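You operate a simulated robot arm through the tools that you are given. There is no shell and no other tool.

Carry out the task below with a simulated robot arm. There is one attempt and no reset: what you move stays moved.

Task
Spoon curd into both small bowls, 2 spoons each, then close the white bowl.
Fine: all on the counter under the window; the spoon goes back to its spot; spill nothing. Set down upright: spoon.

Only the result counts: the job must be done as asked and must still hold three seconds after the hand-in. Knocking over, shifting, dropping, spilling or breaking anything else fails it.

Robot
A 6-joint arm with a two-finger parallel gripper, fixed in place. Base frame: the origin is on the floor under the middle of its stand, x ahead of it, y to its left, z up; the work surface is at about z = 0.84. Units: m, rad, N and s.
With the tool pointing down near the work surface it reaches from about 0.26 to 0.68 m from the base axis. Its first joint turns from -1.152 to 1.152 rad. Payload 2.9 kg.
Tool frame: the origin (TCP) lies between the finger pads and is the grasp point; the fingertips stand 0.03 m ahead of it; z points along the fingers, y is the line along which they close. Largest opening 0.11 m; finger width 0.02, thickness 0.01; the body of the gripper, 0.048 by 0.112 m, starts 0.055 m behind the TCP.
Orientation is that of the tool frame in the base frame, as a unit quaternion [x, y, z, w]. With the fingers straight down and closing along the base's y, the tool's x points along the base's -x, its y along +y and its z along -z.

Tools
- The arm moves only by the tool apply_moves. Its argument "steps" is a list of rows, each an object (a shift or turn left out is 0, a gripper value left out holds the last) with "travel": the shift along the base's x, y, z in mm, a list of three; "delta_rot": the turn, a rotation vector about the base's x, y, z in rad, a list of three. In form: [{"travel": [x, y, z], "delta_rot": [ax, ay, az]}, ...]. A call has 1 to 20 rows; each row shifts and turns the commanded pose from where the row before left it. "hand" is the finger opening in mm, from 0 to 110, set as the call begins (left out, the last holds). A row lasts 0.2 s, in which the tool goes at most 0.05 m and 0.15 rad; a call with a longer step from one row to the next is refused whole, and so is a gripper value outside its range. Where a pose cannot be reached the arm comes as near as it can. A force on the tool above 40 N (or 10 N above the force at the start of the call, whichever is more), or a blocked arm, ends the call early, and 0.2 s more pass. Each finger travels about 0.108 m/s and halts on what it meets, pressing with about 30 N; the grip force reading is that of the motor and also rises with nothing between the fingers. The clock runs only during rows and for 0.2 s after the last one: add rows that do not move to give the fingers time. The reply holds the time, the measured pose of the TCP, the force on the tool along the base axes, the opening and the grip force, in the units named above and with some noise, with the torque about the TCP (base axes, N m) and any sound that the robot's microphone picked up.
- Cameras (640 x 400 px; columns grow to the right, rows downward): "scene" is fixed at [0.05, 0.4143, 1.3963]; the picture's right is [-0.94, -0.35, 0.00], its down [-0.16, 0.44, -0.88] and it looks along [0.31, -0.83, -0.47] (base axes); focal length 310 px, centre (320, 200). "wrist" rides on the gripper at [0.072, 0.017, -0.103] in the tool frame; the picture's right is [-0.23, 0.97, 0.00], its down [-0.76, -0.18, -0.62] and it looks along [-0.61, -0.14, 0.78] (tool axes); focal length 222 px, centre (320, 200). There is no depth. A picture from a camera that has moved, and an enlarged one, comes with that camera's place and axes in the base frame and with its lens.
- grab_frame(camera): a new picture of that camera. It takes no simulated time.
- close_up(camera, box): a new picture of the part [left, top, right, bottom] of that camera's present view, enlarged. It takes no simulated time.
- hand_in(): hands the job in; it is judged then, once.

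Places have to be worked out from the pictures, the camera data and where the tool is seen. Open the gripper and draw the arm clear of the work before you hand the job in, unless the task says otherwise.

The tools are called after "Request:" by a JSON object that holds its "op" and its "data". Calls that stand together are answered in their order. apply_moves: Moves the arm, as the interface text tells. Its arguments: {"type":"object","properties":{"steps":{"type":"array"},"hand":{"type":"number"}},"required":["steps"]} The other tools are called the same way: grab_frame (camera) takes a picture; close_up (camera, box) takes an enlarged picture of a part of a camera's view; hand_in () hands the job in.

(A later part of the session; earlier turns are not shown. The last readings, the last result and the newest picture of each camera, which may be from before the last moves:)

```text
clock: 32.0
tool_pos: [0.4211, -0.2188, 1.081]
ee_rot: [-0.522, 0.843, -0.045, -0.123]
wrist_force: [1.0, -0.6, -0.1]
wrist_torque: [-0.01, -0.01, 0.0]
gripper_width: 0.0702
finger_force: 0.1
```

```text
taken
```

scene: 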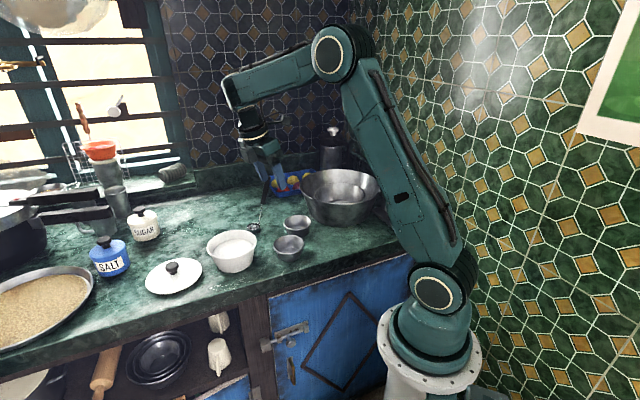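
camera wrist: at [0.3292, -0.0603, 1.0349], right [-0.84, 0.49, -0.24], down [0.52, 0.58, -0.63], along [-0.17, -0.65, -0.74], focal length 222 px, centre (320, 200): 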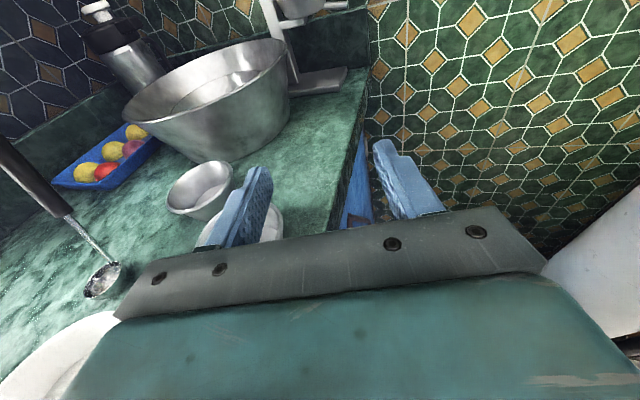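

I am back in a sane posture. Now I test the tool-roll range in free air by straightening the tool and yawing it about -180°.

Request:
{"op": "apply_moves", "data": {"steps": [{"delta_rot": [0.104, -0.082, 0]}, {"delta_rot": [0.104, -0.082, 0]}, {"delta_rot": [0, 0, -0.15]}, {"delta_rot": [0, 0, -0.15]}, {"delta_rot": [0, 0, -0.15]}, {"delta_rot": [0, 0, -0.15]}, {"delta_rot": [0, 0, -0.15]}, {"delta_rot": [0, 0, -0.15]}, {"delta_rot": [0, 0, -0.15]}, {"delta_rot": [0, 0, -0.15]}, {"delta_rot": [0, 0, -0.15]}, {"delta_rot": [0, 0, -0.15]}, {"delta_rot": [0, 0, -0.15]}, {"delta_rot": [0, 0, -0.15]}, {"delta_rot": [0, 0, -0.15]}, {"delta_rot": [0, 0, -0.15]}, {"delta_rot": [0, 0, -0.15]}, {"delta_rot": [0, 0, -0.15]}, {"delta_rot": [0, 0, -0.15]}, {"delta_rot": [0, 0, -0.15]}]}}

Request:
{"op": "apply_moves", "data": {"steps": [{"delta_rot": [0, 0, -0.15]}, {"delta_rot": [0, 0, -0.15]}, {"delta_rot": [0, 0, -0.15]}, {"delta_rot": [0, 0, 0]}]}}

```text
clock: 36.2
tool_pos: [0.4203, -0.2206, 1.0803]
ee_rot: [0.715, 0.7, 0.0, 0.0]
wrist_force: [0.4, 0.6, 0.4]
wrist_torque: [-0.01, 0.01, -0.01]
gripper_width: 0.07
finger_force: 0.1
```

```text
clock: 37.2
tool_pos: [0.4203, -0.2184, 1.0793]
ee_rot: [0.853, 0.522, 0.0, 0.0]
wrist_force: [-0.3, 1.0, 0.3]
wrist_torque: [0.01, -0.02, 0.0]
gripper_width: 0.0703
finger_force: 0.1
```

The roll range is fine, with 180° covered and no flags. The plan is to grasp the handle with the tool tilted about 50° from the cup side with the camera below, scoop, and pour by rolling the wrist 180°. I move to a staging pose beside the handle.

Request:
{"op": "apply_moves", "data": {"steps": [{"travel": [15, -7, -10], "delta_rot": [0, 0, 0.05]}, {"travel": [15, -7, -10], "delta_rot": [-0.1327, 0.0595, 0]}, {"travel": [15, -8, -10], "delta_rot": [-0.1327, 0.0595, 0]}, {"travel": [15, -8, -10], "delta_rot": [-0.1327, 0.0595, 0]}, {"travel": [15, -8, -10], "delta_rot": [-0.1327, 0.0595, 0]}, {"travel": [15, -7, -10], "delta_rot": [-0.1327, 0.0595, 0]}, {"travel": [15, -7, -10], "delta_rot": [-0.1327, 0.0595, 0]}, {"travel": [15, -7, -10]}, {"travel": [0, 0, 0]}], "hand": 70}}

Request:
{"op": "grab_frame", "data": {"camera": "wrist"}}

Request:
{"op": "grab_frame", "data": {"camera": "scene"}}

```text
clock: 39.2
tool_pos: [0.5103, -0.2817, 0.988]
ee_rot: [0.759, 0.495, -0.355, 0.231]
wrist_force: [0.2, 0.1, 0.0]
wrist_torque: [-0.01, 0.02, -0.03]
gripper_width: 0.0702
finger_force: 0.0
out of reach, approached as far as the arm can: row 7, 8
```

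```text
taken
camera wrist: at [0.5767, -0.1742, 0.9985], right [0.83, -0.53, 0.17], down [-0.17, 0.06, 0.98], along [-0.53, -0.85, -0.04], focal length 222 px, centre (320, 200)
```

wrist: 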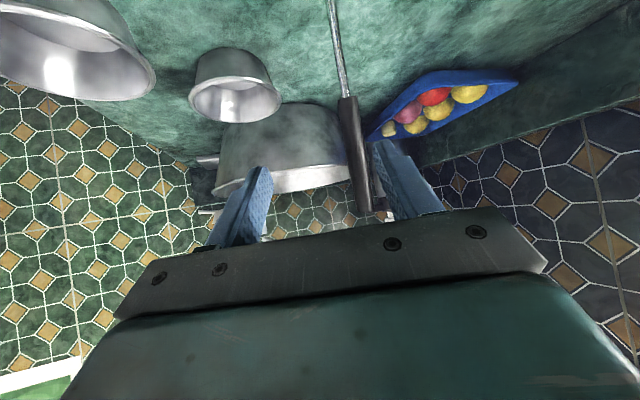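

```text
taken
```

scene: 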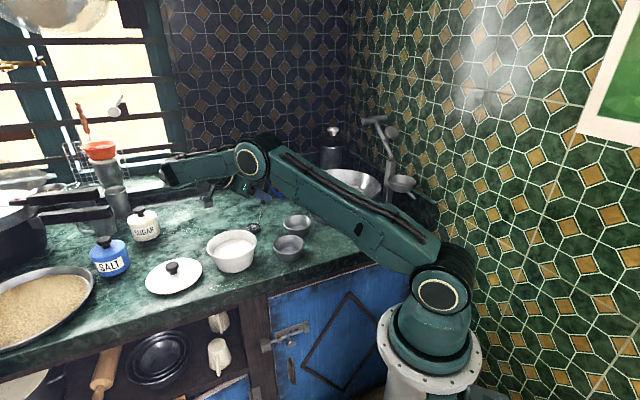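

Rows 7 and 8 were flagged, so the arm has a wrist limit at about 45° sideways tilt in this direction. I back away from the spoon to a vertical tool in free space to map the usable tilt range before grasping.

Request:
{"op": "apply_moves", "data": {"steps": [{"travel": [-8, 14, 12], "delta_rot": [0.1327, -0.0595, 0]}, {"travel": [-12, 14, 12], "delta_rot": [0.1327, -0.0595, 0]}, {"travel": [-12, 14, 12], "delta_rot": [0.1327, -0.0595, 0]}, {"travel": [-12, 14, 10], "delta_rot": [0.1327, -0.0595, 0]}, {"travel": [-12, 14, 10], "delta_rot": [0.1327, -0.0595, 0]}, {"travel": [-12, 14, 8], "delta_rot": [0.1327, -0.0595, 0]}, {"travel": [0, 0, 0]}]}}

Request:
{"op": "grab_frame", "data": {"camera": "scene"}}

```text
clock: 40.8
tool_pos: [0.4434, -0.1965, 1.0514]
ee_rot: [0.839, 0.545, 0.0, 0.0]
wrist_force: [-0.3, 0.6, 0.4]
wrist_torque: [0.01, 0.0, -0.01]
gripper_width: 0.0699
finger_force: 0.1
```

```text
taken
```

scene: 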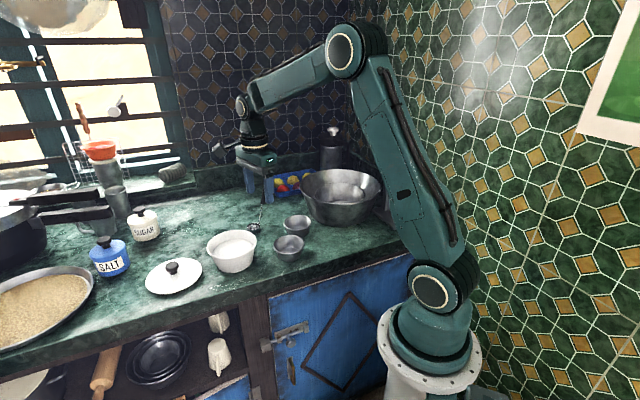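

I now have a vertical tool at (0.443, -0.197, 1.051). The better option looks like leaning the gripper towards the base, with the fingers pointing outward and down. I yaw to suit that and move near the spoon on the robot side.

Request:
{"op": "apply_moves", "data": {"steps": [{"travel": [-4, -9, 1], "delta_rot": [0, 0, 0.1476]}, {"travel": [-4, -9, 1], "delta_rot": [0, 0, 0.1476]}, {"travel": [-4, -9, 1], "delta_rot": [0, 0, 0.1476]}, {"travel": [-4, -9, 1], "delta_rot": [0, 0, 0.1476]}, {"travel": [-4, -9, 1], "delta_rot": [0, 0, 0.1476]}, {"travel": [-4, -9, 1], "delta_rot": [0, 0, 0.1476]}, {"travel": [-4, -10, 1], "delta_rot": [0, 0, 0.1476]}, {"travel": [-4, -10, 1], "delta_rot": [0, 0, 0.1476]}, {"travel": [-4, -10, 1], "delta_rot": [0, 0, 0.1476]}, {"travel": [-4, -10, 0], "delta_rot": [0, 0, 0.1476]}, {"travel": [-3, -10, 0], "delta_rot": [0, 0, 0.1476]}, {"travel": [0, 0, 0]}]}}

Request:
{"op": "apply_moves", "data": {"steps": [{"travel": [0, 0, 0], "delta_rot": [0.0127, -0.1449, 0]}, {"travel": [0, 0, 0], "delta_rot": [0.0127, -0.1449, 0]}, {"travel": [0, 0, 0], "delta_rot": [0.0127, -0.1449, 0]}, {"travel": [0, 0, 0], "delta_rot": [0.0127, -0.1449, 0]}, {"travel": [0, 0, 0], "delta_rot": [0.0127, -0.1449, 0]}, {"travel": [0, 0, 0], "delta_rot": [0.0127, -0.1449, 0]}, {"travel": [0, 0, 0]}]}}

Request:
{"op": "grab_frame", "data": {"camera": "scene"}}

Request:
{"op": "grab_frame", "data": {"camera": "wrist"}}

```text
clock: 43.4
tool_pos: [0.4001, -0.3009, 1.0609]
ee_rot: [0.18, 0.984, 0.0, 0.0]
wrist_force: [-0.2, 0.8, -0.1]
wrist_torque: [0.04, 0.05, 0.0]
gripper_width: 0.0703
finger_force: 0.2
```

```text
clock: 45.0
tool_pos: [0.3996, -0.3012, 1.0608]
ee_rot: [0.164, 0.891, 0.113, 0.408]
wrist_force: [-0.4, 0.5, 0.3]
wrist_torque: [0.01, 0.0, 0.03]
gripper_width: 0.07
finger_force: 0.0
```

```text
taken
```

scene: 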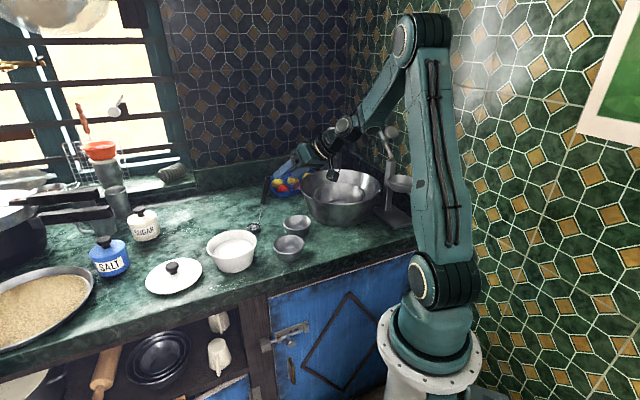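

```text
taken
camera wrist: at [0.2791, -0.2655, 1.0821], right [0.34, 0.81, 0.48], down [-0.05, -0.5, 0.87], along [0.94, -0.31, -0.13], focal length 222 px, centre (320, 200)
```

wrist: 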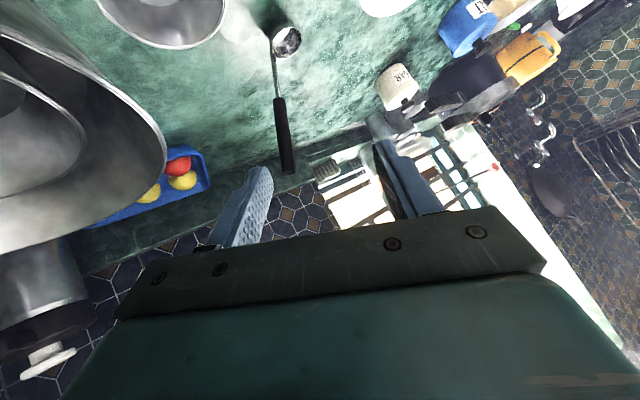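

That posture works with no flag, with the fingers pointing outward and down at 50° from vertical. I now rehearse the swing to the opposite lean for pouring near bowl B in free air, to see if it is reachable before taking the spoon.

Request:
{"op": "apply_moves", "data": {"steps": [{"travel": [7, 11.3, -2], "delta_rot": [-0.0616, 0.1223, 0.0426]}, {"travel": [7, 11.3, -2], "delta_rot": [-0.0616, 0.1223, 0.0426]}, {"travel": [7, 11.3, -2], "delta_rot": [-0.0616, 0.1223, 0.0426]}, {"travel": [7, 11.3, -2], "delta_rot": [-0.0616, 0.1223, 0.0426]}, {"travel": [7, 11.3, -2], "delta_rot": [-0.0616, 0.1223, 0.0426]}, {"travel": [7, 11.3, -2], "delta_rot": [-0.0616, 0.1223, 0.0426]}, {"travel": [7, 11.3, -2], "delta_rot": [-0.0616, 0.1223, 0.0426]}, {"travel": [7, 11.3, -2], "delta_rot": [-0.0616, 0.1223, 0.0426]}, {"travel": [7, 11.3, -2], "delta_rot": [-0.0616, 0.1223, 0.0426]}, {"travel": [7, 11.3, -2], "delta_rot": [-0.0616, 0.1223, 0.0426]}, {"travel": [7, 11.3, -2], "delta_rot": [-0.0616, 0.1223, 0.0426]}, {"travel": [7, 11.3, -2], "delta_rot": [-0.0616, 0.1223, 0.0426]}, {"travel": [7, 11.3, -2], "delta_rot": [-0.0616, 0.1223, 0.0426]}, {"travel": [0, 0, 0]}]}}

Request:
{"op": "grab_frame", "data": {"camera": "scene"}}

Request:
{"op": "grab_frame", "data": {"camera": "wrist"}}

```text
clock: 48.0
tool_pos: [0.4145, -0.1641, 0.9811]
ee_rot: [-0.18, 0.889, -0.256, -0.335]
wrist_force: [0.0, 0.1, 0.0]
wrist_torque: [0.0, 0.01, -0.02]
gripper_width: 0.07
finger_force: 0.1
out of reach, approached as far as the arm can: row 11, 12, 13
```

```text
taken
```

scene: 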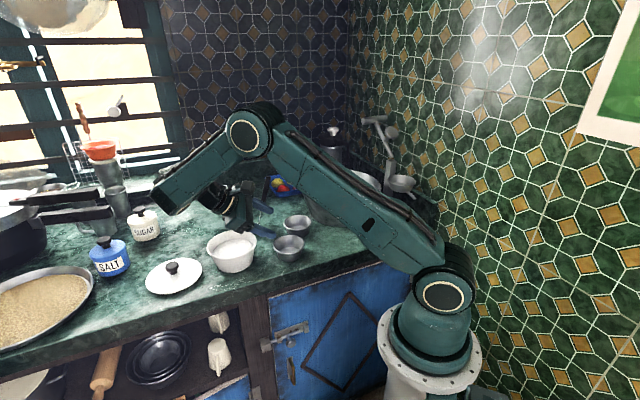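

```text
taken
camera wrist: at [0.4062, -0.1026, 1.0906], right [-0.32, 0.82, -0.48], down [0.94, 0.33, -0.06], along [0.11, -0.48, -0.87], focal length 222 px, centre (320, 200)
```

wrist: 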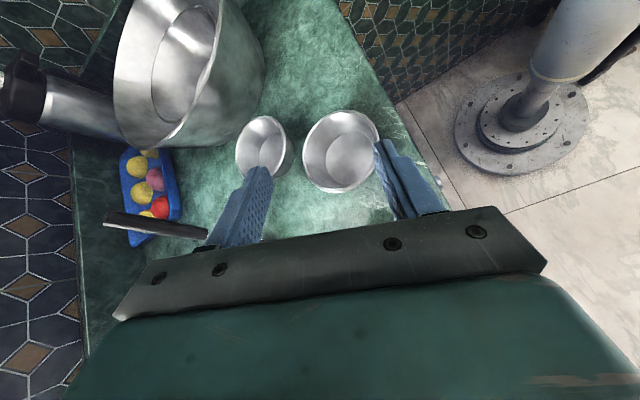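

Only the last rows were flagged. The wrist cannot bend more than about 95° inward, but sideways tilt up to about 54° works. I rehearse a pour pose with the lean rotated 30° more tangential for bowl B.

Request:
{"op": "apply_moves", "data": {"steps": [{"travel": [7, 14, 8], "delta_rot": [0, 0, 0.1275]}, {"travel": [7, 14, 5], "delta_rot": [0, 0, 0.1275]}, {"travel": [7, 14, 3], "delta_rot": [0, 0, 0.1275]}, {"travel": [7, 14, 3], "delta_rot": [0, 0, 0.1275]}, {"travel": [0, 0, 0]}]}}

Request:
{"op": "grab_frame", "data": {"camera": "scene"}}

Request:
{"op": "grab_frame", "data": {"camera": "wrist"}}

```text
clock: 49.2
tool_pos: [0.4438, -0.1084, 1.0004]
ee_rot: [-0.396, 0.814, -0.333, -0.262]
wrist_force: [-0.1, -0.6, 0.1]
wrist_torque: [0.0, -0.01, 0.02]
gripper_width: 0.0703
finger_force: 0.2
```

```text
taken
```

scene: 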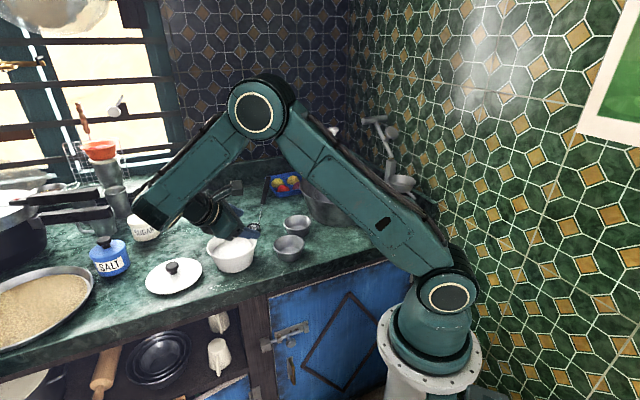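

```text
taken
camera wrist: at [0.4053, -0.0581, 1.1103], right [-0.67, 0.56, -0.48], down [0.66, 0.74, -0.07], along [0.32, -0.37, -0.87], focal length 222 px, centre (320, 200)
```

wrist: 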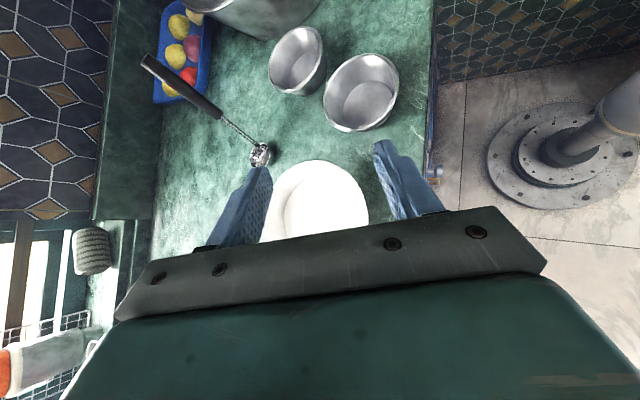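

The pour pose for B is fully reachable. I test whether another ~12° of tilt is available here, since that would give a more complete pour.

Request:
{"op": "apply_moves", "data": {"steps": [{"delta_rot": [-0.0978, 0.0208, 0]}, {"delta_rot": [-0.0978, 0.0208, 0]}, {"delta_rot": [0, 0, 0]}]}}

Request:
{"op": "apply_moves", "data": {"steps": [{"delta_rot": [-0.0978, 0.0208, 0]}, {"delta_rot": [-0.0978, 0.0208, 0]}, {"delta_rot": [0, 0, 0]}]}}

```text
clock: 50.0
tool_pos: [0.4422, -0.1083, 1.0009]
ee_rot: [-0.375, 0.772, -0.403, -0.318]
wrist_force: [0.0, -0.5, -0.6]
wrist_torque: [0.01, -0.02, -0.01]
gripper_width: 0.0698
finger_force: 0.1
```

```text
clock: 50.8
tool_pos: [0.4094, -0.1329, 0.9742]
ee_rot: [-0.357, 0.724, -0.467, -0.36]
wrist_force: [0.1, 0.4, -0.2]
wrist_torque: [0.0, 0.0, -0.02]
gripper_width: 0.07
finger_force: 0.0
out of reach, approached as far as the arm can: row 1, 2
```

The pour pose allows a tool tilt of about 61°, which gives roughly 111° of spoon tilt, so the full manoeuvre is feasible. I now reverse to the grasp orientation near the spoon.

Request:
{"op": "apply_moves", "data": {"steps": [{"travel": [11, 8, 9], "delta_rot": [0.1304, -0.0277, 0]}, {"travel": [11, 8, 9], "delta_rot": [0.1304, -0.0277, 0]}, {"travel": [11, 8, 9], "delta_rot": [0.1304, -0.0277, 0]}, {"travel": [-3, -13.7, 4.3], "delta_rot": [0.0868, -0.0987, -0.0654]}, {"travel": [-3, -13.7, 4.3], "delta_rot": [0.0868, -0.0987, -0.0654]}, {"travel": [-3, -13.7, 4.3], "delta_rot": [0.0868, -0.0987, -0.0654]}, {"travel": [-3, -13.7, 4.3], "delta_rot": [0.0868, -0.0987, -0.0654]}, {"travel": [-3, -13.7, 4.3], "delta_rot": [0.0868, -0.0987, -0.0654]}, {"travel": [-3, -13.7, 4.3], "delta_rot": [0.0868, -0.0987, -0.0654]}, {"travel": [-3, -13.7, 4.3], "delta_rot": [0.0868, -0.0987, -0.0654]}, {"travel": [-3, -13.7, 4.3], "delta_rot": [0.0868, -0.0987, -0.0654]}, {"travel": [-3, -13.7, 4.3], "delta_rot": [0.0868, -0.0987, -0.0654]}, {"travel": [-3, -13.7, 4.3], "delta_rot": [0.0868, -0.0987, -0.0654]}, {"travel": [-3, -13.7, 4.3], "delta_rot": [0.0868, -0.0987, -0.0654]}, {"travel": [-3, -13.7, 4.3], "delta_rot": [0.0868, -0.0987, -0.0654]}, {"travel": [-3, -13.7, 4.3], "delta_rot": [0.0868, -0.0987, -0.0654]}, {"travel": [-3, -13.7, 4.3], "delta_rot": [0.0868, -0.0987, -0.0654]}, {"travel": [0, 0, 0]}]}}

Request:
{"op": "grab_frame", "data": {"camera": "wrist"}}

Request:
{"op": "grab_frame", "data": {"camera": "scene"}}

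```text
clock: 54.6
tool_pos: [0.4004, -0.2979, 1.0628]
ee_rot: [0.165, 0.891, 0.113, 0.409]
wrist_force: [-0.9, -0.8, -0.1]
wrist_torque: [0.02, 0.02, -0.03]
gripper_width: 0.0699
finger_force: 0.1
```

```text
taken
camera wrist: at [0.2799, -0.2625, 1.0832], right [0.34, 0.81, 0.48], down [-0.05, -0.5, 0.87], along [0.94, -0.31, -0.13], focal length 222 px, centre (320, 200)
```

wrist: 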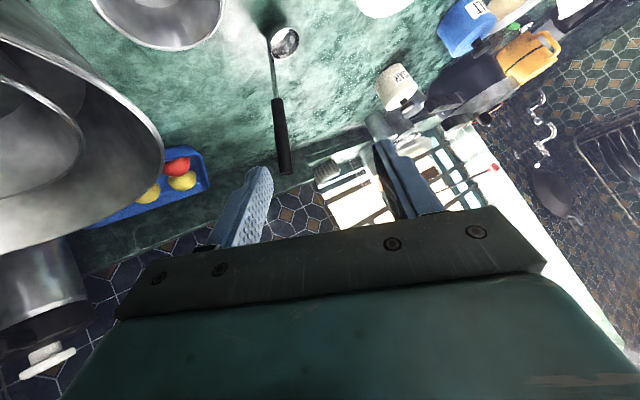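

```text
taken
```

scene: 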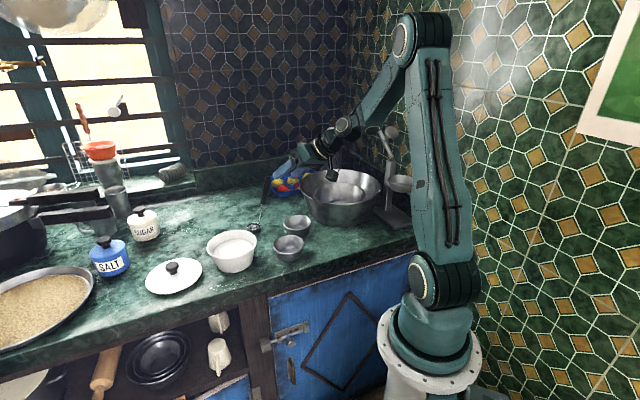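

The pose returned exactly. The handle's predicted pixel, (284, 137), matches what I see at about (281, 137). I move to the pre-grasp point 9 cm back along the tool axis and check alignment.

Request:
{"op": "apply_moves", "data": {"steps": [{"travel": [14, -16, -12]}, {"travel": [14, -16, -12]}, {"travel": [15, -16, -12]}, {"travel": [0, 0, 0]}]}}

Request:
{"op": "grab_frame", "data": {"camera": "wrist"}}

Request:
{"op": "close_up", "data": {"camera": "wrist", "box": [240, 40, 400, 240]}}

Request:
{"op": "close_up", "data": {"camera": "scene", "box": [230, 140, 350, 250]}}

```text
clock: 55.6
tool_pos: [0.4439, -0.3462, 1.0249]
ee_rot: [0.164, 0.892, 0.112, 0.406]
wrist_force: [-0.1, 0.3, 0.6]
wrist_torque: [-0.04, 0.0, 0.03]
gripper_width: 0.0701
finger_force: 0.1
```

```text
taken
camera wrist: at [0.3228, -0.3108, 1.0469], right [0.34, 0.81, 0.48], down [-0.04, -0.5, 0.87], along [0.94, -0.31, -0.13], focal length 222 px, centre (320, 200)
```

wrist: 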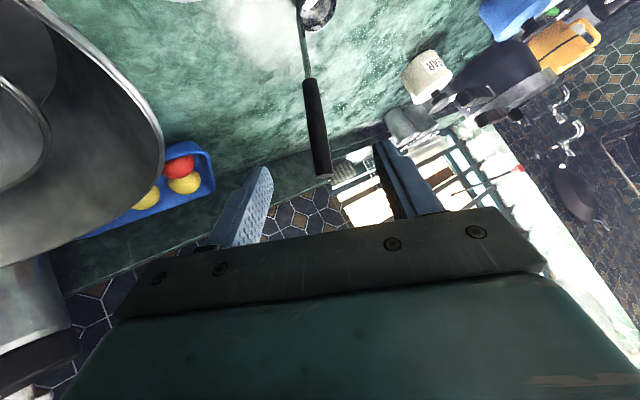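

```text
2.00 times, centred on (320, 140) of wrist
camera zoom: at [0.3228, -0.3108, 1.0469], right [0.34, 0.81, 0.48], down [-0.04, -0.5, 0.87], along [0.94, -0.31, -0.13], focal length 444 px, centre (320, 320)
```

zoom: 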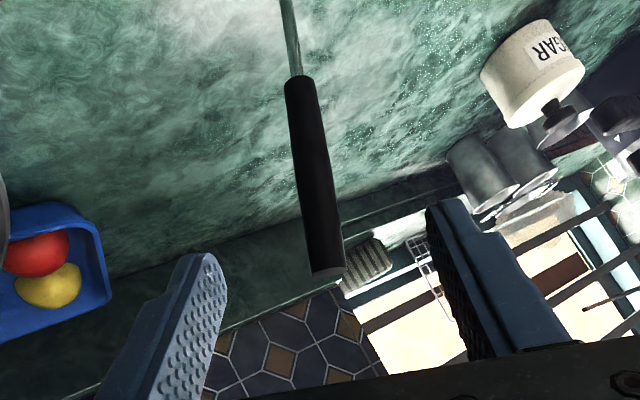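

```text
3.64 times, centred on (290, 195) of scene
camera zoom: at [0.05, 0.4143, 1.3963], right [-0.94, -0.35, 0.0], down [-0.16, 0.44, -0.88], along [0.31, -0.83, -0.47], focal length 1126 px, centre (429, 218)
```

zoom: 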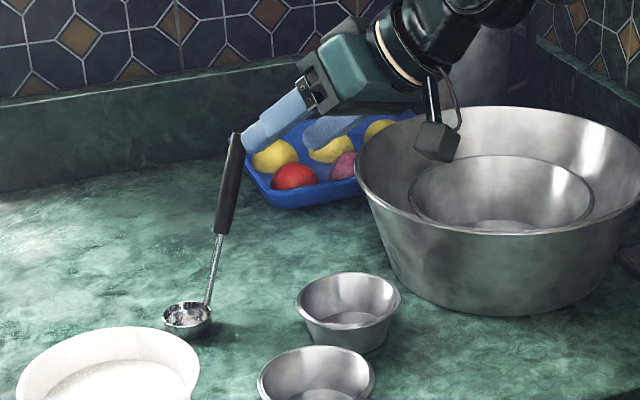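

The handle sits within about 3 mm of prediction between the open fingers. I advance along the tool axis in two stages.

Request:
{"op": "apply_moves", "data": {"steps": [{"travel": [15, 0.5, -13]}, {"travel": [15, 0.5, -13]}, {"travel": [12, 0.5, -10.5]}, {"travel": [0, 0, 0]}]}}

Request:
{"op": "apply_moves", "data": {"steps": [{"travel": [9, 0.5, -8]}, {"travel": [9, 0.6, -8]}, {"travel": [8, 0.5, -6.5]}, {"travel": [0, 0, 0]}]}}

Request:
{"op": "close_up", "data": {"camera": "wrist", "box": [240, 40, 400, 240]}}

Request:
{"op": "close_up", "data": {"camera": "scene", "box": [230, 150, 310, 240]}}

```text
clock: 56.6
tool_pos: [0.4872, -0.3451, 0.9891]
ee_rot: [0.166, 0.891, 0.112, 0.407]
wrist_force: [-0.2, -0.4, 0.6]
wrist_torque: [-0.02, 0.02, 0.03]
gripper_width: 0.0699
finger_force: 0.0
```

```text
clock: 57.6
tool_pos: [0.5113, -0.3435, 0.9655]
ee_rot: [0.165, 0.891, 0.112, 0.407]
wrist_force: [-1.2, -0.5, 0.7]
wrist_torque: [0.01, -0.02, 0.04]
gripper_width: 0.0702
finger_force: 0.1
```

```text
2.00 times, centred on (320, 140) of wrist
camera zoom: at [0.391, -0.3078, 0.9876], right [0.34, 0.81, 0.48], down [-0.04, -0.5, 0.87], along [0.94, -0.31, -0.13], focal length 444 px, centre (320, 320)
```

zoom: 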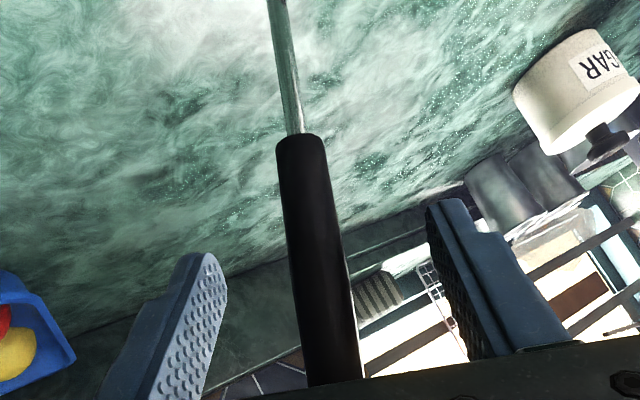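

```text
4.44 times, centred on (270, 195) of scene
camera zoom: at [0.05, 0.4143, 1.3963], right [-0.94, -0.35, 0.0], down [-0.16, 0.44, -0.88], along [0.31, -0.83, -0.47], focal length 1376 px, centre (542, 222)
```

zoom: 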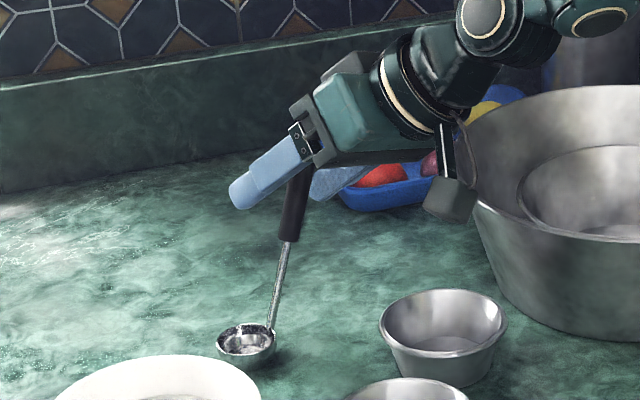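

The handle is centred between the pads, less than 1 mm off, and aligned with the pad plane. I pre-close to 20 mm to verify before the firm grip.

Request:
{"op": "apply_moves", "data": {"steps": [{"travel": [0, 0, 0]}, {"travel": [0, 0, 0]}, {"travel": [0, 0, 0]}], "hand": 20}}

Request:
{"op": "close_up", "data": {"camera": "wrist", "box": [240, 40, 400, 240]}}

Request:
{"op": "close_up", "data": {"camera": "scene", "box": [230, 150, 310, 240]}}

```text
clock: 58.4
tool_pos: [0.5117, -0.3449, 0.9652]
ee_rot: [0.166, 0.892, 0.112, 0.406]
wrist_force: [0.9, -0.6, 0.1]
wrist_torque: [-0.03, 0.0, 0.03]
gripper_width: 0.0202
finger_force: 0.0
```

```text
2.00 times, centred on (320, 140) of wrist
camera zoom: at [0.3908, -0.3077, 0.9877], right [0.34, 0.81, 0.48], down [-0.04, -0.5, 0.87], along [0.94, -0.31, -0.13], focal length 444 px, centre (320, 320)
```

zoom: 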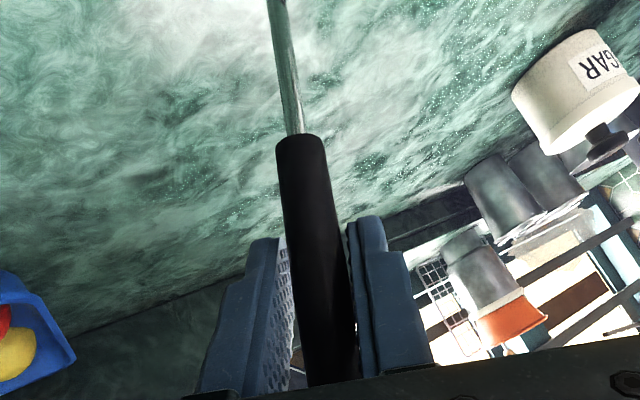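

```text
4.44 times, centred on (270, 195) of scene
camera zoom: at [0.05, 0.4143, 1.3963], right [-0.94, -0.35, 0.0], down [-0.16, 0.44, -0.88], along [0.31, -0.83, -0.47], focal length 1376 px, centre (542, 222)
```

zoom: 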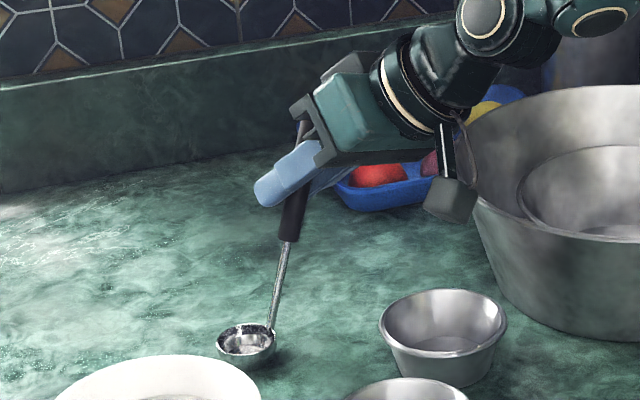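

The handle is centred and untouched. I close firmly and check the grip.

Request:
{"op": "apply_moves", "data": {"steps": [{"travel": [0, 0, 0]}, {"travel": [0, 0, 0]}, {"travel": [0, 0, 0]}, {"travel": [0, 0, 0]}], "hand": 0}}

Request:
{"op": "close_up", "data": {"camera": "scene", "box": [230, 150, 310, 240]}}

Request:
{"op": "close_up", "data": {"camera": "wrist", "box": [240, 0, 400, 200]}}

```text
clock: 59.4
tool_pos: [0.5125, -0.3436, 0.9663]
ee_rot: [0.165, 0.891, 0.112, 0.408]
wrist_force: [0.4, 0.7, 1.0]
wrist_torque: [0.18, -0.02, 0.04]
gripper_width: 0.016
finger_force: 29.0
```

```text
4.44 times, centred on (270, 195) of scene
camera zoom: at [0.05, 0.4143, 1.3963], right [-0.94, -0.35, 0.0], down [-0.16, 0.44, -0.88], along [0.31, -0.83, -0.47], focal length 1376 px, centre (542, 222)
```

zoom: 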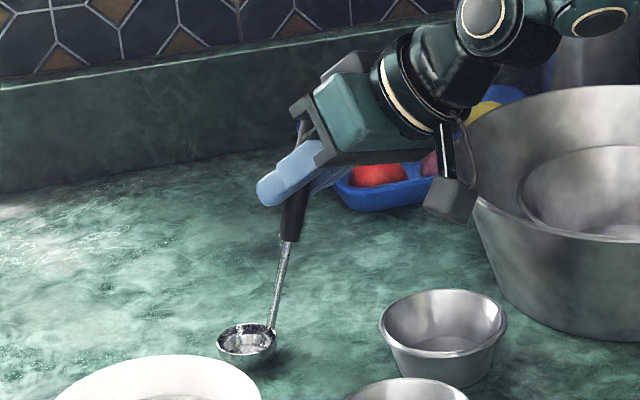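

```text
2.00 times, centred on (320, 100) of wrist
camera zoom: at [0.3909, -0.3077, 0.9878], right [0.34, 0.81, 0.48], down [-0.04, -0.5, 0.87], along [0.94, -0.31, -0.13], focal length 444 px, centre (320, 400)
```

zoom: 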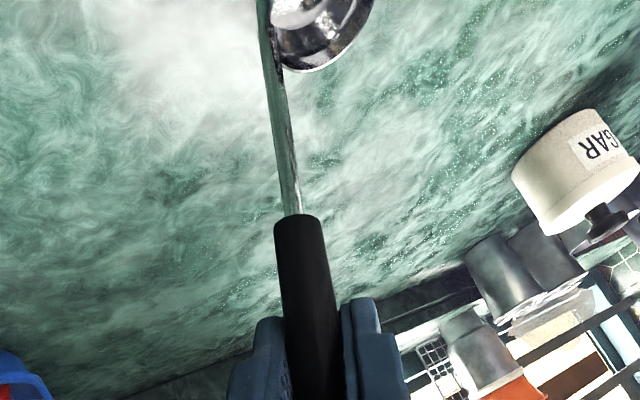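

The spoon is gripped at 16 mm with the cup unmoved. I lift it gently straight up.

Request:
{"op": "apply_moves", "data": {"steps": [{"travel": [0, 0, 2]}, {"travel": [0, 0, 4]}, {"travel": [0, 0, 8]}, {"travel": [0, 0, 12]}, {"travel": [0, 0, 15]}, {"travel": [0, 0, 15]}, {"travel": [0, 0, 10]}, {"travel": [0, 0, 0]}]}}

Request:
{"op": "close_up", "data": {"camera": "scene", "box": [220, 120, 320, 240]}}

Request:
{"op": "grab_frame", "data": {"camera": "wrist"}}

```text
clock: 61.2
tool_pos: [0.5116, -0.3429, 1.0323]
ee_rot: [0.163, 0.891, 0.113, 0.407]
wrist_force: [-0.1, 0.7, -1.7]
wrist_torque: [-0.03, 0.03, 0.0]
gripper_width: 0.0153
finger_force: 30.1
```

```text
3.33 times, centred on (270, 180) of scene
camera zoom: at [0.05, 0.4143, 1.3963], right [-0.94, -0.35, 0.0], down [-0.16, 0.44, -0.88], along [0.31, -0.83, -0.47], focal length 1032 px, centre (487, 267)
```

zoom: 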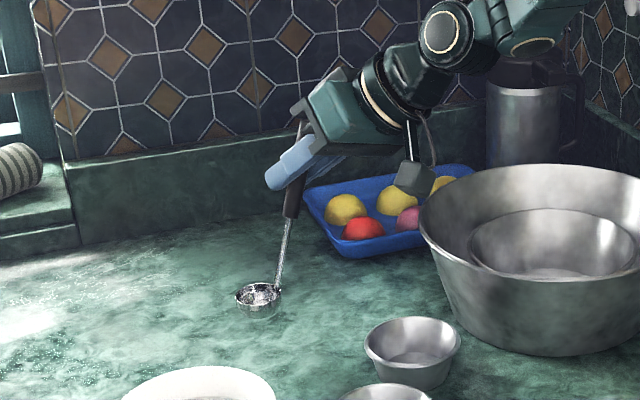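

```text
taken
camera wrist: at [0.3908, -0.3071, 1.0539], right [0.34, 0.81, 0.48], down [-0.04, -0.5, 0.87], along [0.94, -0.31, -0.13], focal length 222 px, centre (320, 200)
```

wrist: 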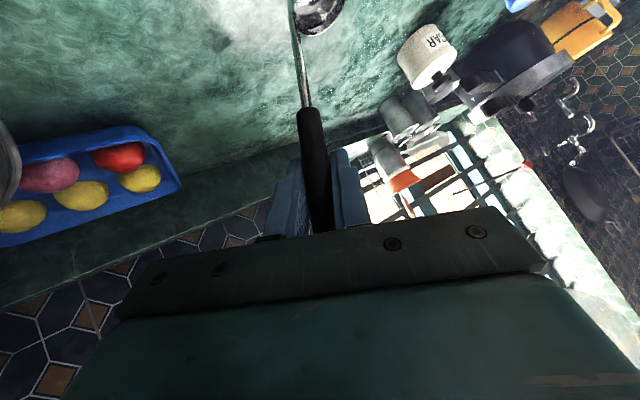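

The spoon is held level. I move the cup above the white bowl, keeping it high, and look at the curd.

Request:
{"op": "apply_moves", "data": {"steps": [{"travel": [0, 5, 20]}, {"travel": [-3, 15, 18]}, {"travel": [-5, 25, 0]}, {"travel": [-6, 28, 0]}, {"travel": [-6, 28, 0]}, {"travel": [-6, 25, 0]}, {"travel": [-3, 15, 0]}, {"travel": [-2, 10, 0]}, {"travel": [0, 0, 0]}]}}

Request:
{"op": "close_up", "data": {"camera": "scene", "box": [190, 170, 290, 280]}}

Request:
{"op": "grab_frame", "data": {"camera": "wrist"}}

Request:
{"op": "grab_frame", "data": {"camera": "scene"}}

```text
clock: 63.2
tool_pos: [0.4798, -0.1933, 1.0698]
ee_rot: [0.165, 0.891, 0.112, 0.407]
wrist_force: [-0.5, 0.7, -0.6]
wrist_torque: [-0.06, 0.06, -0.02]
gripper_width: 0.0156
finger_force: 29.9
```

```text
3.64 times, centred on (240, 225) of scene
camera zoom: at [0.05, 0.4143, 1.3963], right [-0.94, -0.35, 0.0], down [-0.16, 0.44, -0.88], along [0.31, -0.83, -0.47], focal length 1126 px, centre (611, 109)
```

zoom: 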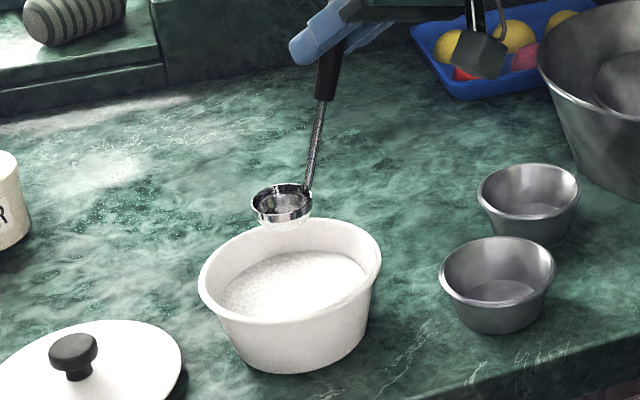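

```text
taken
camera wrist: at [0.3596, -0.1566, 1.0915], right [0.34, 0.81, 0.48], down [-0.04, -0.5, 0.87], along [0.94, -0.31, -0.13], focal length 222 px, centre (320, 200)
```

wrist: 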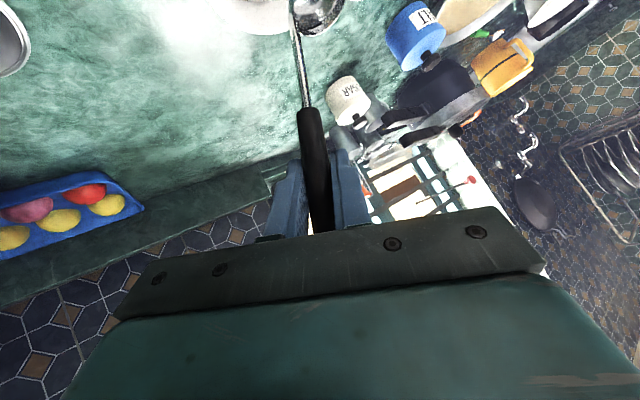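

```text
taken
```

scene: 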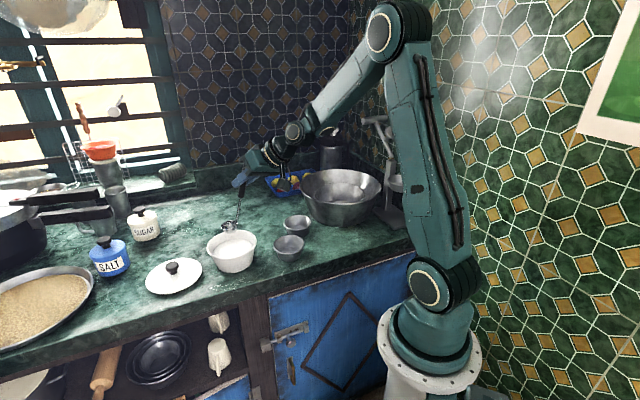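

The cup hovers over the bowl centre. I estimate the curd surface at z≈0.888 and the cup bottom at about 0.944. I lower it slowly into the curd and watch the forces.

Request:
{"op": "apply_moves", "data": {"steps": [{"travel": [0, 0, -15]}, {"travel": [0, 0, -15]}, {"travel": [0, 0, -10]}, {"travel": [0, 0, -8]}, {"travel": [0, 0, 0]}]}}

Request:
{"op": "close_up", "data": {"camera": "scene", "box": [200, 200, 270, 270]}}

Request:
{"op": "apply_moves", "data": {"steps": [{"travel": [0, 0, -6]}, {"travel": [0, 0, -6]}, {"travel": [0, 0, -5]}, {"travel": [0, 0, 0]}]}}

Request:
{"op": "close_up", "data": {"camera": "scene", "box": [200, 200, 270, 270]}}

```text
clock: 64.4
tool_pos: [0.4804, -0.1919, 1.0221]
ee_rot: [0.165, 0.892, 0.113, 0.406]
wrist_force: [-1.4, 0.6, -0.8]
wrist_torque: [-0.05, 0.0, -0.01]
gripper_width: 0.0155
finger_force: 30.3
```

```text
5.71 times, centred on (235, 235) of scene
camera zoom: at [0.05, 0.4143, 1.3963], right [-0.94, -0.35, 0.0], down [-0.16, 0.44, -0.88], along [0.31, -0.83, -0.47], focal length 1770 px, centre (806, 0)
```

zoom: 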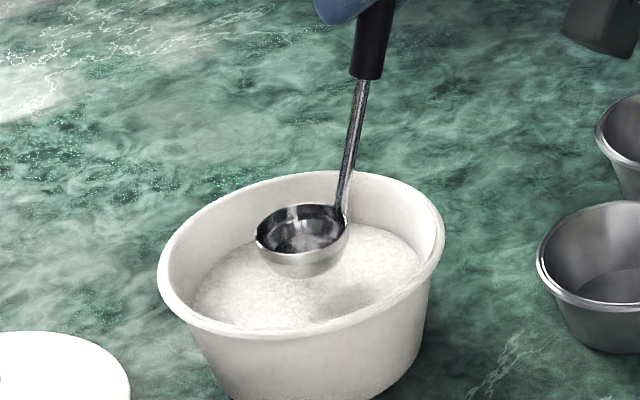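

```text
clock: 65.4
tool_pos: [0.4801, -0.1914, 1.005]
ee_rot: [0.165, 0.891, 0.112, 0.407]
wrist_force: [0.2, -0.8, -0.4]
wrist_torque: [-0.06, 0.01, -0.01]
gripper_width: 0.0156
finger_force: 29.9
```

```text
5.71 times, centred on (235, 235) of scene
camera zoom: at [0.05, 0.4143, 1.3963], right [-0.94, -0.35, 0.0], down [-0.16, 0.44, -0.88], along [0.31, -0.83, -0.47], focal length 1770 px, centre (806, 0)
```

zoom: 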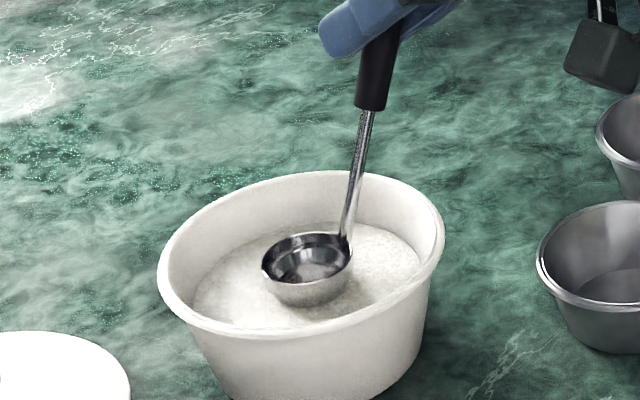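

No resistance yet, and the cup is at about curd level. I keep lowering in small steps.

Request:
{"op": "apply_moves", "data": {"steps": [{"travel": [0, 0, -5]}, {"travel": [0, 0, -5]}, {"travel": [0, 0, 0]}]}}

Request:
{"op": "close_up", "data": {"camera": "scene", "box": [200, 200, 270, 270]}}

Request:
{"op": "apply_moves", "data": {"steps": [{"travel": [0, 0, -5]}, {"travel": [0, 0, -5]}, {"travel": [0, 0, 0]}]}}

Request:
{"op": "close_up", "data": {"camera": "scene", "box": [200, 200, 270, 270]}}

```text
clock: 66.2
tool_pos: [0.4792, -0.193, 0.9951]
ee_rot: [0.165, 0.891, 0.112, 0.407]
wrist_force: [0.2, -0.3, -1.2]
wrist_torque: [-0.05, 0.03, -0.01]
gripper_width: 0.0154
finger_force: 29.6
```

```text
5.71 times, centred on (235, 235) of scene
camera zoom: at [0.05, 0.4143, 1.3963], right [-0.94, -0.35, 0.0], down [-0.16, 0.44, -0.88], along [0.31, -0.83, -0.47], focal length 1770 px, centre (806, 0)
```

zoom: 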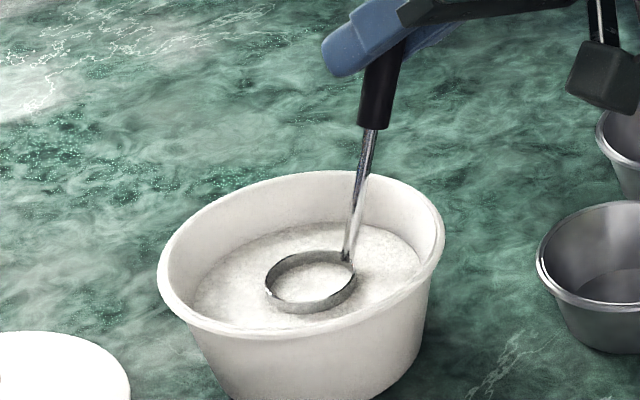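

```text
clock: 67.0
tool_pos: [0.4795, -0.1932, 0.9841]
ee_rot: [0.166, 0.892, 0.112, 0.406]
wrist_force: [0.6, 0.3, -0.6]
wrist_torque: [-0.05, 0.05, -0.03]
gripper_width: 0.0157
finger_force: 30.0
```

```text
5.71 times, centred on (235, 235) of scene
camera zoom: at [0.05, 0.4143, 1.3963], right [-0.94, -0.35, 0.0], down [-0.16, 0.44, -0.88], along [0.31, -0.83, -0.47], focal length 1770 px, centre (806, 0)
```

zoom: 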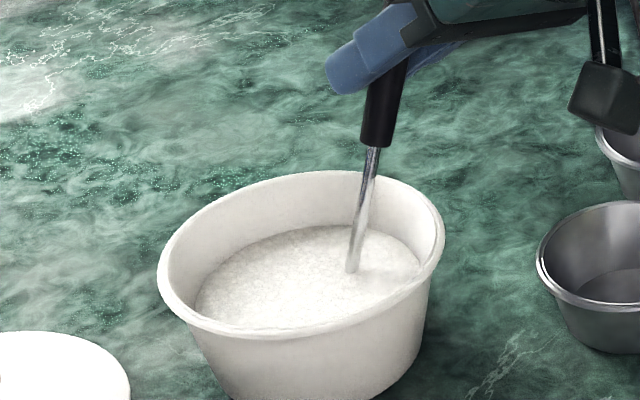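

The curd is a soft volume that offers no resistance, and the cup is now fully submerged. I lift it slowly and level, then inspect.

Request:
{"op": "apply_moves", "data": {"steps": [{"travel": [0, 0, 0]}, {"travel": [0, 0, 0]}, {"travel": [0, 0, 3]}, {"travel": [0, 0, 5]}, {"travel": [0, 0, 6]}, {"travel": [0, 0, 8]}, {"travel": [0, 0, 8]}, {"travel": [0, 0, 8]}, {"travel": [0, 0, 0]}]}}

Request:
{"op": "close_up", "data": {"camera": "scene", "box": [200, 200, 270, 270]}}

Request:
{"op": "grab_frame", "data": {"camera": "wrist"}}

```text
clock: 69.0
tool_pos: [0.4802, -0.1932, 1.0235]
ee_rot: [0.165, 0.891, 0.112, 0.407]
wrist_force: [-0.2, 0.2, -1.5]
wrist_torque: [-0.07, 0.05, 0.01]
gripper_width: 0.0157
finger_force: 29.7
```

```text
5.71 times, centred on (235, 235) of scene
camera zoom: at [0.05, 0.4143, 1.3963], right [-0.94, -0.35, 0.0], down [-0.16, 0.44, -0.88], along [0.31, -0.83, -0.47], focal length 1770 px, centre (806, 0)
```

zoom: 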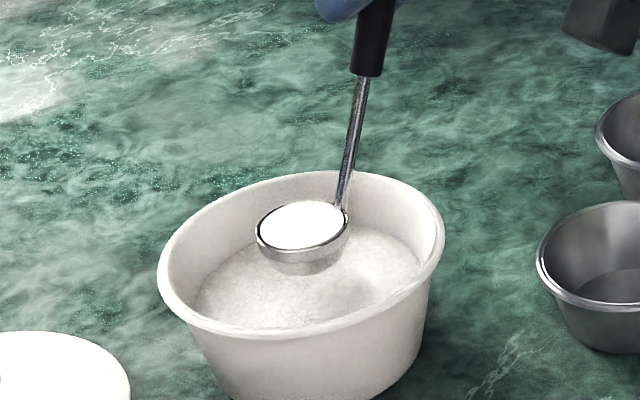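

```text
taken
camera wrist: at [0.3598, -0.1567, 1.0451], right [0.34, 0.81, 0.48], down [-0.04, -0.5, 0.87], along [0.94, -0.31, -0.13], focal length 222 px, centre (320, 200)
```

wrist: 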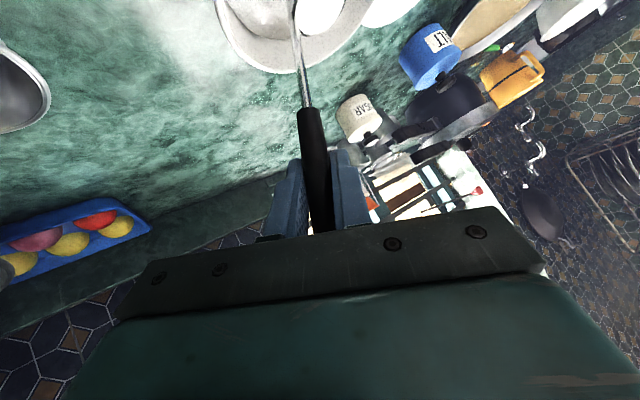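

The spoon came up level-full. I carry it gently and level to above small bowl B.

Request:
{"op": "apply_moves", "data": {"steps": [{"travel": [0, 0, 8]}, {"travel": [0, 0, 12]}, {"travel": [0, 0, 12]}, {"travel": [-2, -1.5, 5]}, {"travel": [-5, -3.5, 0]}, {"travel": [-9, -6, 0]}, {"travel": [-12, -8, 0]}, {"travel": [-13, -8.5, 0]}, {"travel": [-13, -8.5, 0]}, {"travel": [-13, -8.5, 0]}, {"travel": [-13, -8.5, 0]}, {"travel": [-13, -8.5, 0]}, {"travel": [-12, -8, 0]}, {"travel": [-10, -6.5, 0]}, {"travel": [-7, -4.5, 0]}, {"travel": [-4.6, -2.5, 0]}, {"travel": [0, 0, 0]}]}}

Request:
{"op": "close_up", "data": {"camera": "scene", "box": [220, 170, 330, 280]}}

Request:
{"op": "grab_frame", "data": {"camera": "wrist"}}

```text
clock: 72.6
tool_pos: [0.3528, -0.2757, 1.0594]
ee_rot: [0.165, 0.891, 0.113, 0.407]
wrist_force: [1.4, -0.1, -0.6]
wrist_torque: [-0.07, 0.04, -0.02]
gripper_width: 0.0154
finger_force: 30.0
```

```text
3.64 times, centred on (275, 225) of scene
camera zoom: at [0.05, 0.4143, 1.3963], right [-0.94, -0.35, 0.0], down [-0.16, 0.44, -0.88], along [0.31, -0.83, -0.47], focal length 1126 px, centre (484, 109)
```

zoom: 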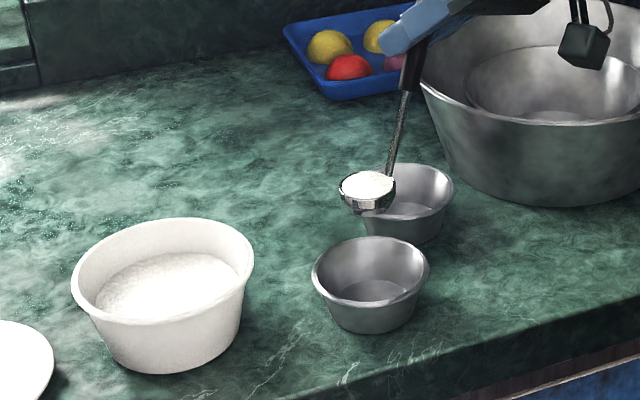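

```text
taken
camera wrist: at [0.2329, -0.2397, 1.0815], right [0.34, 0.81, 0.48], down [-0.04, -0.5, 0.87], along [0.94, -0.31, -0.13], focal length 222 px, centre (320, 200)
```

wrist: 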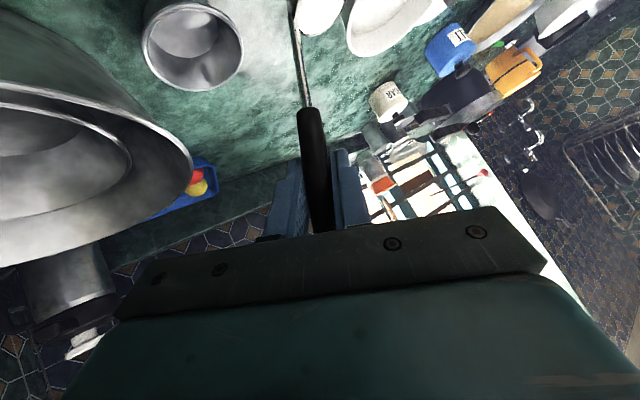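

The cup is centred over bowl B. I begin tipping the spoon about the cup so it stays over the bowl, starting with 28°, and look.

Request:
{"op": "apply_moves", "data": {"steps": [{"travel": [11.2, 7.1, 4.5], "delta_rot": [-0.07495, 0.08513, 0.04576]}, {"travel": [11.2, 7.1, 4.5], "delta_rot": [-0.07495, 0.08513, 0.04576]}, {"travel": [10.9, 8.6, 1.0], "delta_rot": [-0.07495, 0.08513, 0.04576]}, {"travel": [10.9, 8.6, 1.0], "delta_rot": [-0.07495, 0.08513, 0.04576]}]}}

Request:
{"op": "close_up", "data": {"camera": "scene", "box": [220, 170, 330, 280]}}

```text
clock: 73.6
tool_pos: [0.397, -0.244, 1.0709]
ee_rot: [0.038, 0.965, -0.016, 0.259]
wrist_force: [0.1, 1.0, -0.4]
wrist_torque: [-0.04, -0.04, 0.03]
gripper_width: 0.0155
finger_force: 29.7
```

```text
3.64 times, centred on (275, 225) of scene
camera zoom: at [0.05, 0.4143, 1.3963], right [-0.94, -0.35, 0.0], down [-0.16, 0.44, -0.88], along [0.31, -0.83, -0.47], focal length 1126 px, centre (484, 109)
```

zoom: 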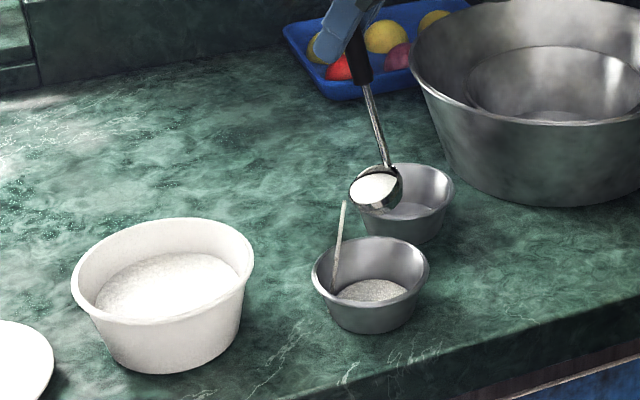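

The curd flows like a thick liquid, and a thin stream is landing inside bowl B, a bit towards its left wall. I shift the cup about 2 cm away from the pour direction so the stream falls centrally, then continue tilting slowly.

Request:
{"op": "apply_moves", "data": {"steps": [{"travel": [-6, -7, 0]}, {"travel": [-6, -7, 0]}, {"travel": [0, 0, 0]}]}}

Request:
{"op": "close_up", "data": {"camera": "scene", "box": [240, 190, 330, 280]}}

```text
clock: 74.4
tool_pos: [0.3871, -0.2567, 1.0723]
ee_rot: [0.038, 0.965, -0.014, 0.26]
wrist_force: [0.2, 0.7, -1.1]
wrist_torque: [-0.01, 0.0, 0.04]
gripper_width: 0.0156
finger_force: 30.3
```

```text
4.44 times, centred on (285, 235) of scene
camera zoom: at [0.05, 0.4143, 1.3963], right [-0.94, -0.35, 0.0], down [-0.16, 0.44, -0.88], along [0.31, -0.83, -0.47], focal length 1376 px, centre (476, 44)
```

zoom: 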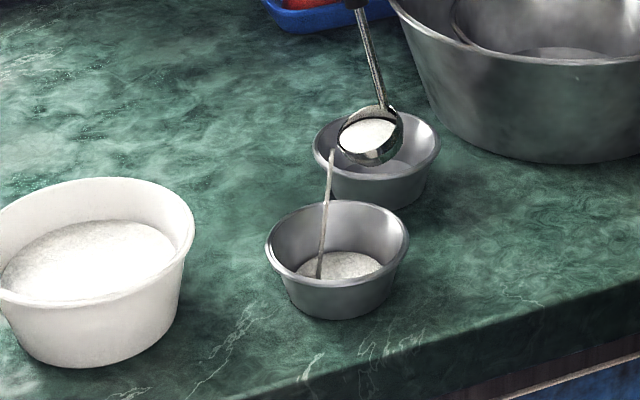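

The stream lands well inside the bowl. I continue tilting slowly to about 55°.

Request:
{"op": "apply_moves", "data": {"steps": [{"travel": [4.8, 4.8, -1.3], "delta_rot": [-0.0375, 0.0426, 0.0229]}, {"travel": [4.8, 4.8, -1.3], "delta_rot": [-0.0375, 0.0426, 0.0229]}, {"travel": [4.8, 4.8, -1.3], "delta_rot": [-0.0375, 0.0426, 0.0229]}, {"travel": [4.8, 4.8, -1.3], "delta_rot": [-0.0375, 0.0426, 0.0229]}]}}

Request:
{"op": "close_up", "data": {"camera": "scene", "box": [240, 190, 330, 280]}}

Request:
{"op": "apply_moves", "data": {"steps": [{"travel": [4.0, 4.9, -3], "delta_rot": [-0.0375, 0.0426, 0.0229]}, {"travel": [4.0, 4.9, -3], "delta_rot": [-0.0375, 0.0426, 0.0229]}, {"travel": [4.0, 4.9, -3], "delta_rot": [-0.0375, 0.0426, 0.0229]}, {"travel": [4.0, 4.9, -3], "delta_rot": [-0.0375, 0.0426, 0.0229]}, {"travel": [0, 0, 0]}]}}

Request:
{"op": "close_up", "data": {"camera": "scene", "box": [240, 190, 330, 280]}}

```text
clock: 75.4
tool_pos: [0.4051, -0.2392, 1.0656]
ee_rot: [-0.027, 0.98, -0.079, 0.178]
wrist_force: [-0.1, -0.3, -0.4]
wrist_torque: [0.01, -0.02, -0.02]
gripper_width: 0.0158
finger_force: 30.0
```

```text
4.44 times, centred on (285, 235) of scene
camera zoom: at [0.05, 0.4143, 1.3963], right [-0.94, -0.35, 0.0], down [-0.16, 0.44, -0.88], along [0.31, -0.83, -0.47], focal length 1376 px, centre (476, 44)
```

zoom: 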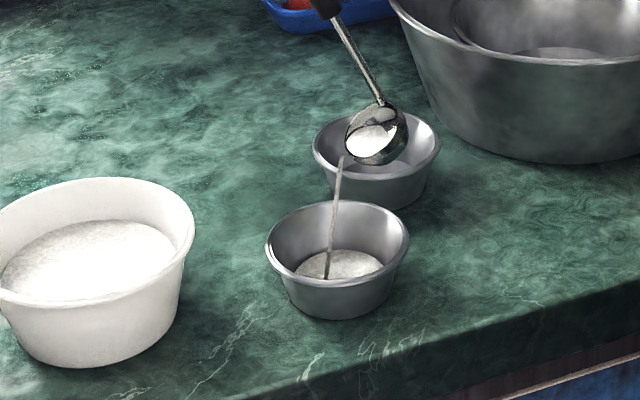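

```text
clock: 76.6
tool_pos: [0.4213, -0.2198, 1.0554]
ee_rot: [-0.092, 0.981, -0.14, 0.096]
wrist_force: [0.1, -0.2, -0.7]
wrist_torque: [0.02, -0.06, -0.01]
gripper_width: 0.0155
finger_force: 30.3
```

```text
4.44 times, centred on (285, 235) of scene
camera zoom: at [0.05, 0.4143, 1.3963], right [-0.94, -0.35, 0.0], down [-0.16, 0.44, -0.88], along [0.31, -0.83, -0.47], focal length 1376 px, centre (476, 44)
```

zoom: 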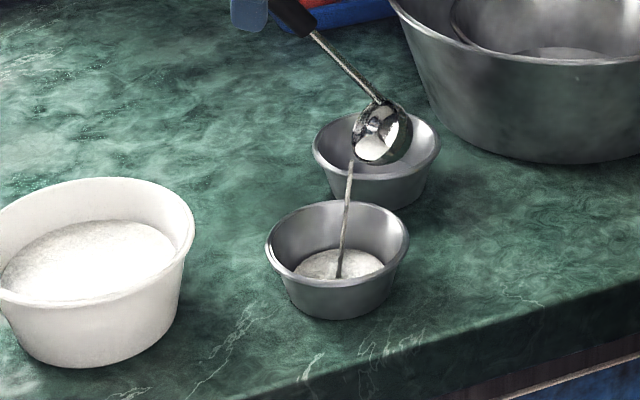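

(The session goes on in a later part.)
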